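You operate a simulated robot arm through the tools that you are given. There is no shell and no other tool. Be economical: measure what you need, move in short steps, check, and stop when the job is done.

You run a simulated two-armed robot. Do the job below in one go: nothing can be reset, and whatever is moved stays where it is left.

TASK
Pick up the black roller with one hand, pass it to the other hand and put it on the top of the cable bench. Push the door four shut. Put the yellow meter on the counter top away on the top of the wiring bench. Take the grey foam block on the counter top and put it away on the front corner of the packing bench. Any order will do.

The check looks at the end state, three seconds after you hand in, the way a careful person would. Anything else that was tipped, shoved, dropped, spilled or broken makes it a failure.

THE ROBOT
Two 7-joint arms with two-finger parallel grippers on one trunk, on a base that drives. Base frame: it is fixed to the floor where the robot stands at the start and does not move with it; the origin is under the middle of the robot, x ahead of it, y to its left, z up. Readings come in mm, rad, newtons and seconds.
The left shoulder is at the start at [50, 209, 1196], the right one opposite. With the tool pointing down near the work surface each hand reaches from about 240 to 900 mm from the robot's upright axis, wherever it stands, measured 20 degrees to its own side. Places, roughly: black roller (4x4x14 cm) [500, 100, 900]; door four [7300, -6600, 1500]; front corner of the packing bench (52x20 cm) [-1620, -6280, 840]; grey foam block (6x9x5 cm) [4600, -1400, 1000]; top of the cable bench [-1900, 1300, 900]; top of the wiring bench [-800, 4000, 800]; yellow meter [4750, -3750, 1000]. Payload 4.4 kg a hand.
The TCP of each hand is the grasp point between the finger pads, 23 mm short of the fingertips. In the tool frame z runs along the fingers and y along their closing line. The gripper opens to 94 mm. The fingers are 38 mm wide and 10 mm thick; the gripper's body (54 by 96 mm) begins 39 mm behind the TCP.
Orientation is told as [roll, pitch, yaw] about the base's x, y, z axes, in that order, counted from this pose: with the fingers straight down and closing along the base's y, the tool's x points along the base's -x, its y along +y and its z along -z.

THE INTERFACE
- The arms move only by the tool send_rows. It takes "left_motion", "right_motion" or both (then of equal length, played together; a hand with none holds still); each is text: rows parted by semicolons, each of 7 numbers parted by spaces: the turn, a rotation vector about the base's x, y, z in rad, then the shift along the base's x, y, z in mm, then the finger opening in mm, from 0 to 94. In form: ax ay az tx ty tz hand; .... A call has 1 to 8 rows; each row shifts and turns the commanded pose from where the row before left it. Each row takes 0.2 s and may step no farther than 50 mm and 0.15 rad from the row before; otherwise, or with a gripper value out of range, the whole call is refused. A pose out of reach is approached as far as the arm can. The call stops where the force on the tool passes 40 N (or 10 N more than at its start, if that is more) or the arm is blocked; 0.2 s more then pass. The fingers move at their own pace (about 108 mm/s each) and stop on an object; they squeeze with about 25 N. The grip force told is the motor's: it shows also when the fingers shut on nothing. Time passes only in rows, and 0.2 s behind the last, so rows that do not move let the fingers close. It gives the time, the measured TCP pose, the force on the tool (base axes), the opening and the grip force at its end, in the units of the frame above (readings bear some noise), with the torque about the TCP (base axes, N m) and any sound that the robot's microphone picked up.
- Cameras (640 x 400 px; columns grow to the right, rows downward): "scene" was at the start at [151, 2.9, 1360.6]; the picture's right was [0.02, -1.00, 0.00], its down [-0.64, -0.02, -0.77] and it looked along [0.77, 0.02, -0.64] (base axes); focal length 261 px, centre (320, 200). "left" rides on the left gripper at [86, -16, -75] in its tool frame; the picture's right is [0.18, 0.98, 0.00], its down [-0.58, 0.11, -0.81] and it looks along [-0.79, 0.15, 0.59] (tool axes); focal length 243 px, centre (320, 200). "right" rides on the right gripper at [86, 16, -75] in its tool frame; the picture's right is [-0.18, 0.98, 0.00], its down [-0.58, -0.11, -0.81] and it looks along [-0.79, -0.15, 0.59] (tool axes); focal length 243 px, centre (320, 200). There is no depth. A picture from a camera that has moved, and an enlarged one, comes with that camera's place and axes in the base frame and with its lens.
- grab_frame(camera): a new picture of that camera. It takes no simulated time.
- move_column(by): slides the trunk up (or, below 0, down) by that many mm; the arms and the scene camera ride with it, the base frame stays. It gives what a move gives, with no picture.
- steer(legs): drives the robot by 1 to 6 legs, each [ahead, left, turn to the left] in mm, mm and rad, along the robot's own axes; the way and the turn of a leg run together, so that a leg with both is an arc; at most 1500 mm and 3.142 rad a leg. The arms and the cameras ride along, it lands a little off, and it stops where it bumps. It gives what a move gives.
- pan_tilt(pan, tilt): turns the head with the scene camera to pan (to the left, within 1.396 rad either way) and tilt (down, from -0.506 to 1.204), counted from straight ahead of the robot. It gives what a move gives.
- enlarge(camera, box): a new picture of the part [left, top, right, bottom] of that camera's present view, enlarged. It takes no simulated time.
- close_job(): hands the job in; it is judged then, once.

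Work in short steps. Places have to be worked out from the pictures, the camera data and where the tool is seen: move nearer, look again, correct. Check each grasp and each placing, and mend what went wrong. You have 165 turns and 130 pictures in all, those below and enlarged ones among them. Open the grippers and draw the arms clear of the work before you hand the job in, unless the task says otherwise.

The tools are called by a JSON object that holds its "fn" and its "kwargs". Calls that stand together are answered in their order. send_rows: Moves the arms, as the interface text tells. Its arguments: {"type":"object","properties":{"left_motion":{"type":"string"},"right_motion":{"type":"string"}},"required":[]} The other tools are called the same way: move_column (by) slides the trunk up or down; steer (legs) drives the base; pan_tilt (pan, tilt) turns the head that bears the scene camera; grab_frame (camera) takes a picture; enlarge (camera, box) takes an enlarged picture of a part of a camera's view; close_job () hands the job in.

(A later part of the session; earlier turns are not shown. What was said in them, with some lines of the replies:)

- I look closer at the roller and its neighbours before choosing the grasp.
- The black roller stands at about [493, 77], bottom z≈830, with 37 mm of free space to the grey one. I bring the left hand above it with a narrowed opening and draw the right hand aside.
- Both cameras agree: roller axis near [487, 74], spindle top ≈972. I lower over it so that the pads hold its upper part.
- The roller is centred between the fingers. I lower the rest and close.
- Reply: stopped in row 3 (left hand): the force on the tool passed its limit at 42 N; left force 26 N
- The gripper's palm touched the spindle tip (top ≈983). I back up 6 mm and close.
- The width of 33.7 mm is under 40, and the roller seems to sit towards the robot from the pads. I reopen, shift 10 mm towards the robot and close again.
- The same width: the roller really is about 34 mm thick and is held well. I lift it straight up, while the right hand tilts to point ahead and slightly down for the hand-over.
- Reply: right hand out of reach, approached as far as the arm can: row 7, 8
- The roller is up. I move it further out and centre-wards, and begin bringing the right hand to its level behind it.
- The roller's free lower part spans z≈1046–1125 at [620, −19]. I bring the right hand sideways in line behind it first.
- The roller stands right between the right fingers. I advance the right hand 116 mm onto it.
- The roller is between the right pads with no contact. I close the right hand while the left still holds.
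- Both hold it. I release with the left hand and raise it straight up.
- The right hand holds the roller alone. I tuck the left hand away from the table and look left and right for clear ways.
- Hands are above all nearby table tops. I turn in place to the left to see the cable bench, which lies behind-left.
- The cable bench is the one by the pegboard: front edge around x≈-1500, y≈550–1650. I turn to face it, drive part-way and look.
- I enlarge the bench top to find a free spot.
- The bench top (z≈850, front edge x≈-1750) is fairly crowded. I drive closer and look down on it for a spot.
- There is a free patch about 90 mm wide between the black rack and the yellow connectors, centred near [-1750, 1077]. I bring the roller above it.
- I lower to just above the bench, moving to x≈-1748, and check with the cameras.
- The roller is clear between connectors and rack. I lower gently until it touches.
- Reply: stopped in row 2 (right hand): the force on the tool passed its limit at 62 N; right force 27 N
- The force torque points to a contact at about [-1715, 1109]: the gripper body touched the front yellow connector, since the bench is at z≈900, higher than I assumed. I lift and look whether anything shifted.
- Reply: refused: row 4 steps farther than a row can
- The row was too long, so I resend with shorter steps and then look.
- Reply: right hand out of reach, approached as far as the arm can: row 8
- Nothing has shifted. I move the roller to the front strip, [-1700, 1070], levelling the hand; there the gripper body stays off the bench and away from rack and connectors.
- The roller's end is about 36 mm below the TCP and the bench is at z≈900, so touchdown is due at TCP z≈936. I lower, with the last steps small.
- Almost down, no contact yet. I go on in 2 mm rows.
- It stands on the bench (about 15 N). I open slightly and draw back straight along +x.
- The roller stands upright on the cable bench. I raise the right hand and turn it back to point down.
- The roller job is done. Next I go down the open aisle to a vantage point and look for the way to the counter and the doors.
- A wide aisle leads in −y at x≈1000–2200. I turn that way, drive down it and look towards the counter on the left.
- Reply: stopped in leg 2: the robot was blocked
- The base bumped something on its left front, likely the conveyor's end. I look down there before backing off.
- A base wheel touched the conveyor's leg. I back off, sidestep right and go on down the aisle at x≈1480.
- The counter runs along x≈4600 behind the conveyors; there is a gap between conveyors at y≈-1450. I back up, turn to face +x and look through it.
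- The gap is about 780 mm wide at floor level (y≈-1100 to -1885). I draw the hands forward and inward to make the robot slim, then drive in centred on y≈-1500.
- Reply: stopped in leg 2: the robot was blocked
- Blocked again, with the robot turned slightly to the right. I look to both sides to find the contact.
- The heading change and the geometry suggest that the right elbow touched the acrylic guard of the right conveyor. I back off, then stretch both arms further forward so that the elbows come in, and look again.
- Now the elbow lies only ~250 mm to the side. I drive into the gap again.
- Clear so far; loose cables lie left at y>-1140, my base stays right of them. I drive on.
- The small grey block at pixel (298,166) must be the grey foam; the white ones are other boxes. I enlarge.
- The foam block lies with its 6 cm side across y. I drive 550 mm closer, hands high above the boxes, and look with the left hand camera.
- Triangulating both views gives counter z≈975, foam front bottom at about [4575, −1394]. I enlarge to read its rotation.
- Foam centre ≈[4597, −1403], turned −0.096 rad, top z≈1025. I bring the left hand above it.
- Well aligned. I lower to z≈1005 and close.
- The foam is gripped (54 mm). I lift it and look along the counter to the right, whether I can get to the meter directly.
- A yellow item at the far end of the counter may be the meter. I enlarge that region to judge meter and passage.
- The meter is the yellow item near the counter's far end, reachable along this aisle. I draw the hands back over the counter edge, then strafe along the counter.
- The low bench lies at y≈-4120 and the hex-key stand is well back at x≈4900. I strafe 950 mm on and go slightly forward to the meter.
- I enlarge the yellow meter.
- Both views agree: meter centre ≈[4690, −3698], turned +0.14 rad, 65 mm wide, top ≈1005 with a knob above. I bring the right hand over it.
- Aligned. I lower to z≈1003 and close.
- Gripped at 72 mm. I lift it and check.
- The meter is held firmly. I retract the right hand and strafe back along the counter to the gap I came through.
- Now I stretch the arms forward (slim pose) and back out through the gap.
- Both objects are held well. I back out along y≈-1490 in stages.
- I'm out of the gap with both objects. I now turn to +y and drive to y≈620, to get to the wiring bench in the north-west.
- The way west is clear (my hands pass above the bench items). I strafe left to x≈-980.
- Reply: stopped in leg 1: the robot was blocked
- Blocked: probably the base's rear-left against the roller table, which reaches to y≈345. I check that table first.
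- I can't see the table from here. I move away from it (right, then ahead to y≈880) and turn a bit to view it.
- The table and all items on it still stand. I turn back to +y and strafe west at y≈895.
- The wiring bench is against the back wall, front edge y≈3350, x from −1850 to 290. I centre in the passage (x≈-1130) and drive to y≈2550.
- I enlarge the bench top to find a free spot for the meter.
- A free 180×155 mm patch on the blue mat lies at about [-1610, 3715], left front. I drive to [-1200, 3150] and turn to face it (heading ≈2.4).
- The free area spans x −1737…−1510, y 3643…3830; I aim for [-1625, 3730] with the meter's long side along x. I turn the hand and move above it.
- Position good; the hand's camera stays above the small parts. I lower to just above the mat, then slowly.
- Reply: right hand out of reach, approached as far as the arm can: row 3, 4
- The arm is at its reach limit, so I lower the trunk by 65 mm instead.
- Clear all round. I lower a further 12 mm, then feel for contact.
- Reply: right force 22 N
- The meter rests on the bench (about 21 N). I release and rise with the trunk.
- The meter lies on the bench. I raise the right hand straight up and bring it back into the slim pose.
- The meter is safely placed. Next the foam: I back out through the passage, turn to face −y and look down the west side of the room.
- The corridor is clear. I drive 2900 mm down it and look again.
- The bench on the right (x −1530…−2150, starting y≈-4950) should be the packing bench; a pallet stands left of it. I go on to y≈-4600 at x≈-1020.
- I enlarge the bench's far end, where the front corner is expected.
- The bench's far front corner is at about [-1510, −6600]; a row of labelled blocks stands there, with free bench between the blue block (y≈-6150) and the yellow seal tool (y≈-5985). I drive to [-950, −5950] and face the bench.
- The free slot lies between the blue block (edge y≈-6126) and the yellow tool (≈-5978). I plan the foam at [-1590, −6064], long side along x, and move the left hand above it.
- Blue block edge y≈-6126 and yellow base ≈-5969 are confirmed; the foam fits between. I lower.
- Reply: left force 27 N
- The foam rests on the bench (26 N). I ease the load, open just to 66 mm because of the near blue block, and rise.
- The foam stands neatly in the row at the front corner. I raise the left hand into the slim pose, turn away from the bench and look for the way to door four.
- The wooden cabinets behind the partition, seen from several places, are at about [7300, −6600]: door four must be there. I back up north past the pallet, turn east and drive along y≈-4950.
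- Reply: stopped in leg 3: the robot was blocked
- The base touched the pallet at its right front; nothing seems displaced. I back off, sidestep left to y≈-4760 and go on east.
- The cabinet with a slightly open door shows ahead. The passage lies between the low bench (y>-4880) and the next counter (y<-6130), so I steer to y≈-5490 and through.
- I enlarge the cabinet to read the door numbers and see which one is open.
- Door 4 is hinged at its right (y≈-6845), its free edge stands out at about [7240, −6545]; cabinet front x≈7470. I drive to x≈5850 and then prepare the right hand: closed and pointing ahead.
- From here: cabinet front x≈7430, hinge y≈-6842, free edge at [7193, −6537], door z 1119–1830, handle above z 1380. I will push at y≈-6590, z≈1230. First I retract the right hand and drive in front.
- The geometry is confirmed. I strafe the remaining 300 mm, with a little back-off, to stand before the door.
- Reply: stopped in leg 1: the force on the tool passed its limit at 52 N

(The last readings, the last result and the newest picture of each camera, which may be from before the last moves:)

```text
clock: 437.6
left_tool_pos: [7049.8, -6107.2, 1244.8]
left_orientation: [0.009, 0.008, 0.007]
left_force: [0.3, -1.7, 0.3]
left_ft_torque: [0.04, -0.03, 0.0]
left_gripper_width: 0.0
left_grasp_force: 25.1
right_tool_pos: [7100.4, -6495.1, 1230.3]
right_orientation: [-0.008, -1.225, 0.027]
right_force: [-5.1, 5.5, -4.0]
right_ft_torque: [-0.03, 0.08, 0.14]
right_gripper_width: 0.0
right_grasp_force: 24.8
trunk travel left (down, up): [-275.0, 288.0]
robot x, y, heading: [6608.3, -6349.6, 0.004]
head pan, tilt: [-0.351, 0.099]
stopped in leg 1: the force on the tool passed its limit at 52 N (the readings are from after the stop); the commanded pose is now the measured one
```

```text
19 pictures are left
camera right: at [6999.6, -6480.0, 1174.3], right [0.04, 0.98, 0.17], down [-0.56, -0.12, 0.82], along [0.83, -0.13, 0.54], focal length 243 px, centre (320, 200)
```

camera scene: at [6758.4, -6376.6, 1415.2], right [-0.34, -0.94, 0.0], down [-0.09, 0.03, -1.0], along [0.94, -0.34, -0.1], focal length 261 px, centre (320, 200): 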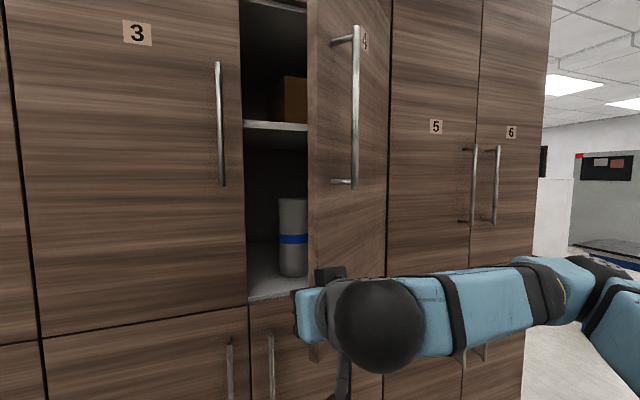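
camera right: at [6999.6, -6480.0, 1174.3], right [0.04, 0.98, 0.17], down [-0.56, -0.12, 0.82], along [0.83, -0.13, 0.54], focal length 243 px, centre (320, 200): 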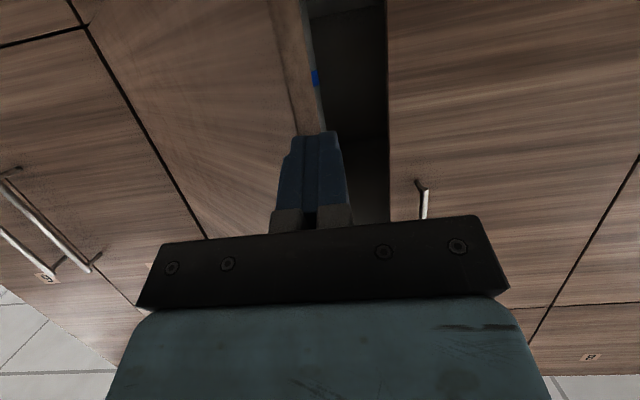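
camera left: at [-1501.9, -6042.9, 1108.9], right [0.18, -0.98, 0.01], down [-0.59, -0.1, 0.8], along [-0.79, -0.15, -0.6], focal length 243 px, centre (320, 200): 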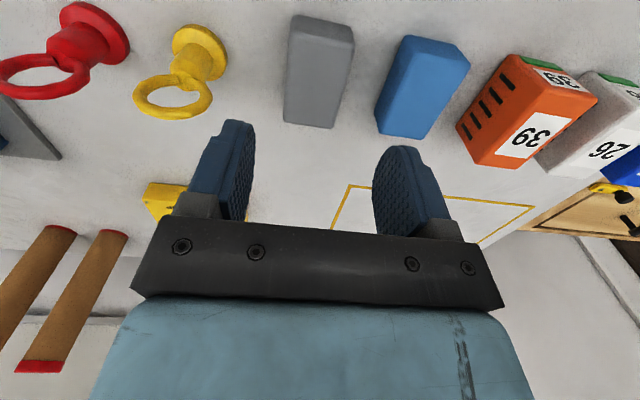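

The fingers touched the door's free edge: the cabinet plane is nearer (x≈7300), edge about [7110, −6495], hinge y≈-6740. I step left, back 100 mm, and strafe to y≈-6555 in front of the door face.

{"fn": "steer", "kwargs": {"legs": [[0, 15, 0], [-100, 0, -0.004], [0, -75, 0]]}}

{"fn": "grab_frame", "kwargs": {"camera": "right"}}

```text
clock: 440.1
left_tool_pos: [6952.8, -6167.3, 1245.3]
left_orientation: [0.009, 0.008, 0.006]
left_force: [0.9, -1.3, 0.6]
left_ft_torque: [-0.02, 0.01, 0.01]
left_gripper_width: 0.0
left_grasp_force: 24.9
right_tool_pos: [7003.8, -6557.1, 1231.2]
right_orientation: [-0.008, -1.224, 0.021]
right_force: [0.0, -0.5, 0.5]
right_ft_torque: [-0.02, -0.02, 0.01]
right_gripper_width: 0.0
right_grasp_force: 25.1
trunk travel left (down, up): [-275.0, 288.0]
robot x, y, heading: [6508.2, -6403.5, 0.003]
head pan, tilt: [-0.351, 0.099]
```

```text
18 pictures are left
camera right: at [6902.3, -6540.8, 1174.4], right [0.05, 0.98, 0.17], down [-0.56, -0.12, 0.82], along [0.83, -0.13, 0.54], focal length 243 px, centre (320, 200)
```

right: 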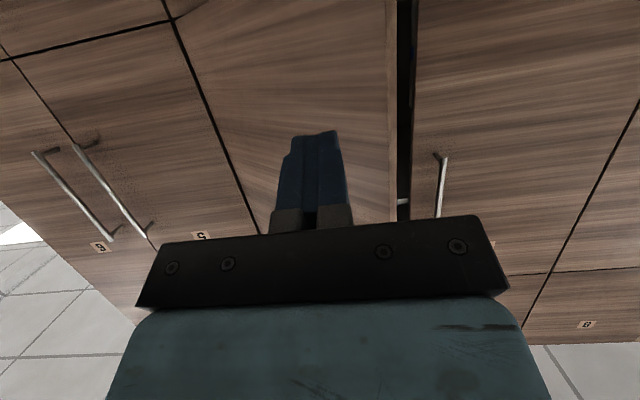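

The fingers face the outer door panel inside its free edge. I push along +x.

{"fn": "send_rows", "kwargs": {"right_motion": "0 0 0 30 0 0 0;0 0 0 30 0 0 0;0 0 0 30 0 0 0;0 0 0 20 0 0 0;0 0 0 20 0 0 0;0 0 0 20 0 0 0;0 0 0 20 0 0 0;0 0 0 20 0 0 0"}}

{"fn": "grab_frame", "kwargs": {"camera": "scene"}}

```text
clock: 441.9
left_tool_pos: [6953.7, -6167.4, 1243.8]
left_orientation: [0.008, 0.011, 0.005]
left_force: [0.1, 0.0, -0.2]
left_ft_torque: [0.01, 0.0, -0.02]
left_gripper_width: 0.0
left_grasp_force: 24.5
right_tool_pos: [7193.4, -6556.1, 1231.4]
right_orientation: [-0.008, -1.222, 0.023]
right_force: [0.3, 0.0, -0.3]
right_ft_torque: [-0.01, 0.0, -0.01]
right_gripper_width: 0.0
right_grasp_force: 24.9
trunk travel left (down, up): [-275.0, 288.0]
robot x, y, heading: [6506.6, -6408.8, 0.005]
head pan, tilt: [-0.351, 0.099]
```

```text
17 pictures are left
camera scene: at [6661.5, -6436.3, 1414.9], right [-0.34, -0.94, 0.0], down [-0.09, 0.03, -0.99], along [0.94, -0.34, -0.1], focal length 261 px, centre (320, 200)
```

scene: 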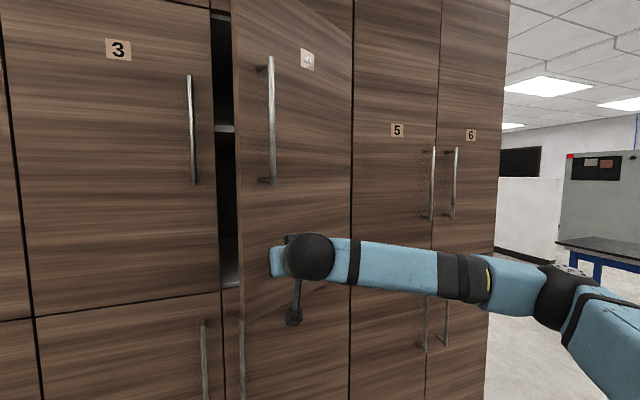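

The door is swinging shut; a small gap remains. I go on in smaller steps until it resists.

{"fn": "send_rows", "kwargs": {"right_motion": "0 0 0 15 0 0 0;0 0 0 15 0 0 0;0 0 0 15 0 0 0;0 0 0 12 0 0 0;0 0 0 12 0 0 0;0 0 0 12 0 0 0;0 0 0 10 0 0 0;0 0 0 10 0 0 0"}}

{"fn": "grab_frame", "kwargs": {"camera": "scene"}}

```text
clock: 443.7
left_tool_pos: [6952.0, -6168.6, 1243.6]
left_orientation: [0.007, 0.008, 0.005]
left_force: [0.1, 0.4, 0.1]
left_ft_torque: [0.03, 0.0, -0.03]
left_gripper_width: 0.2
left_grasp_force: 24.6
right_tool_pos: [7293.2, -6554.6, 1230.8]
right_orientation: [-0.009, -1.224, 0.022]
right_force: [0.2, 0.0, 0.1]
right_ft_torque: [-0.03, -0.02, -0.03]
right_gripper_width: 0.0
right_grasp_force: 24.8
trunk travel left (down, up): [-275.0, 288.0]
robot x, y, heading: [6510.8, -6405.9, 0.003]
head pan, tilt: [-0.351, 0.099]
```

```text
16 pictures are left
camera scene: at [6661.3, -6436.3, 1415.0], right [-0.34, -0.94, 0.0], down [-0.09, 0.03, -0.99], along [0.94, -0.34, -0.1], focal length 261 px, centre (320, 200)
```

scene: 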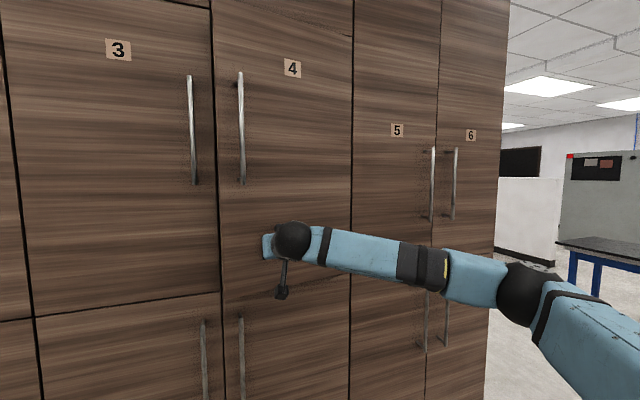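

It looks shut. I press on a little until there is clear resistance.

{"fn": "send_rows", "kwargs": {"right_motion": "0 0 0 6 0 0 0;0 0 0 6 0 0 0;0 0 0 6 0 0 0;0 0 0 6 0 0 0;0 0 0 6 0 0 0;0 0 0 6 0 0 0;0 0 0 6 0 0 0;0 0 0 6 0 0 0"}}

```text
clock: 445.5
left_tool_pos: [6948.6, -6168.5, 1244.6]
left_orientation: [0.011, 0.005, 0.006]
left_force: [-0.2, 0.7, 0.0]
left_ft_torque: [0.0, 0.02, -0.02]
left_gripper_width: 0.0
left_grasp_force: 25.6
right_tool_pos: [7338.6, -6556.8, 1231.1]
right_orientation: [-0.007, -1.22, 0.023]
right_force: [-35.3, -4.0, -13.2]
right_ft_torque: [0.08, -0.01, -0.11]
right_gripper_width: 0.0
right_grasp_force: 25.1
trunk travel left (down, up): [-275.0, 288.0]
robot x, y, heading: [6507.8, -6402.5, 0.003]
head pan, tilt: [-0.351, 0.099]
```

Firm resistance at 35 N: the door is against its stop. I draw the hand straight back and check the door.

{"fn": "send_rows", "kwargs": {"right_motion": "0 0 0 -20 0 0 0;0 0 0 -40 0 0 0;0 0 0 -45 0 0 0;0 0 0 -45 0 0 0;0 0 0 -45 0 0 0;0 0 0 -45 0 0 0"}}

{"fn": "enlarge", "kwargs": {"camera": "scene", "box": [160, 0, 400, 300]}}

```text
clock: 446.9
left_tool_pos: [6951.2, -6168.7, 1245.1]
left_orientation: [0.006, 0.01, 0.004]
left_force: [0.5, 0.3, 0.4]
left_ft_torque: [0.01, -0.01, 0.02]
left_gripper_width: 0.1
left_grasp_force: 24.8
right_tool_pos: [7100.2, -6557.4, 1232.0]
right_orientation: [-0.007, -1.224, 0.021]
right_force: [-1.2, -0.1, 0.3]
right_ft_torque: [0.01, -0.01, -0.01]
right_gripper_width: 0.1
right_grasp_force: 25.1
trunk travel left (down, up): [-275.0, 288.0]
robot x, y, heading: [6509.9, -6406.8, 0.005]
head pan, tilt: [-0.351, 0.099]
```

```text
1.33 times, centred on (280, 150) of scene
camera zoom: at [6659.8, -6436.6, 1415.2], right [-0.34, -0.94, 0.0], down [-0.09, 0.03, -1.0], along [0.94, -0.34, -0.1], focal length 347 px, centre (373, 267)
```

zoom: 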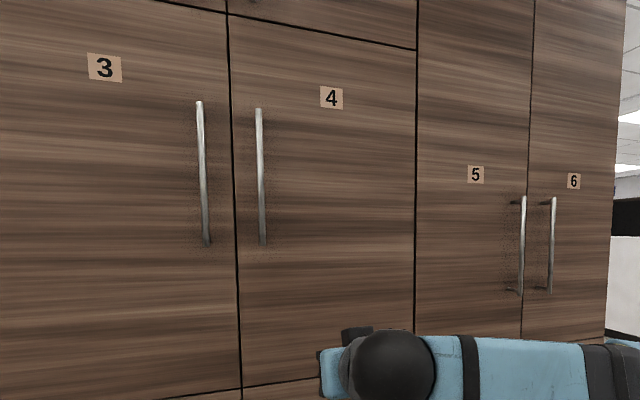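

Door four is fully shut. I open both grippers and back the robot clear of the cabinet.

{"fn": "send_rows", "kwargs": {"left_motion": "0 0 0 0 0 0 90;0 0 0 0 0 0 90;0 0 0 0 0 0 90;0 0 0 0 0 0 90", "right_motion": "0 0 0 -20 0 0 0;0 0 0 -20 0 0 90;0 0 0 -20 0 0 90;0 0 0 0 0 0 90"}}

{"fn": "steer", "kwargs": {"legs": [[0, 200, 0]]}}

{"fn": "grab_frame", "kwargs": {"camera": "scene"}}

```text
clock: 447.9
left_tool_pos: [6951.8, -6167.2, 1243.4]
left_orientation: [0.006, 0.011, 0.005]
left_force: [0.6, -0.6, 0.1]
left_ft_torque: [0.01, -0.01, -0.02]
left_gripper_width: 90.1
left_grasp_force: 0.1
right_tool_pos: [7042.6, -6555.9, 1231.4]
right_orientation: [-0.006, -1.223, 0.02]
right_force: [0.0, -0.3, 0.1]
right_ft_torque: [-0.03, 0.0, 0.0]
right_gripper_width: 90.1
right_grasp_force: 0.1
trunk travel left (down, up): [-275.0, 288.0]
robot x, y, heading: [6506.5, -6405.8, 0.005]
head pan, tilt: [-0.351, 0.099]
```

```text
clock: 450.3
left_tool_pos: [6950.8, -5964.8, 1244.4]
left_orientation: [0.007, 0.009, 0.007]
left_force: [-0.8, 0.2, -1.0]
left_ft_torque: [-0.03, 0.04, 0.02]
left_gripper_width: 90.2
left_grasp_force: 0.1
right_tool_pos: [7039.9, -6353.5, 1232.0]
right_orientation: [-0.006, -1.222, 0.024]
right_force: [0.4, 0.1, 0.3]
right_ft_torque: [-0.01, 0.01, -0.02]
right_gripper_width: 90.0
right_grasp_force: 0.1
trunk travel left (down, up): [-275.0, 288.0]
robot x, y, heading: [6507.5, -6208.8, 0.007]
head pan, tilt: [-0.351, 0.099]
```

```text
14 pictures are left
camera scene: at [6659.6, -6234.0, 1415.0], right [-0.34, -0.94, 0.0], down [-0.09, 0.03, -1.0], along [0.94, -0.33, -0.1], focal length 261 px, centre (320, 200)
```

scene: 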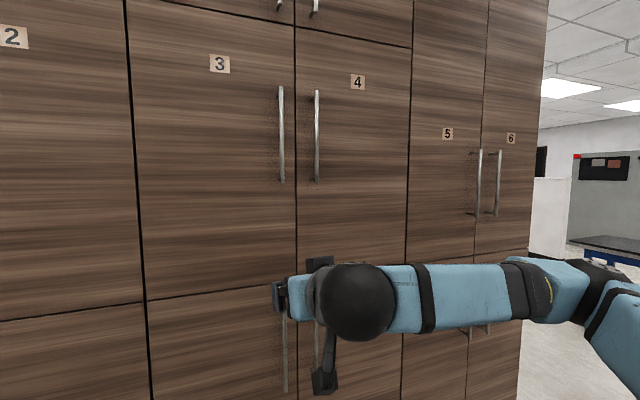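

The roller, meter and foam are placed, door four is shut, both grippers are open and the arms are clear. I hand the job in.

{"fn": "close_job", "kwargs": {}}

```text
The job is handed in.
```

All four jobs are done and handed in. On the way the robot bumped fixed or heavy things several times, and I don't know whether the check will hold that against it.

- **Black roller:** picked with the left hand, passed to the right, and standing upright on the cable bench near the front edge.
- **Door four:** pushed until it met firm resistance (about 35 N); the last picture shows it flush with its neighbours.
- **Yellow meter:** lying on the blue mat at the left front of the wiring bench.
- **Grey foam block:** standing next to the blue block in the row at the front corner of the packing bench. I judged the 52x20 cm area from the position given, so it is near the edge of that area.

Bumps and touches:

- **Conveyors:** the robot was stopped once by a conveyor leg and once, most likely, by the acrylic guard of the next conveyor.
- **Roller table:** the robot was blocked here, probably by the table. A later picture showed its items still standing.
- **Pallet:** the base touched the pallet near the packing bench. Nothing looked displaced, but I did not look closely.
- **Cable bench connector:** the gripper touched the front yellow connector while I was placing the roller. A picture just afterwards showed it unmoved.
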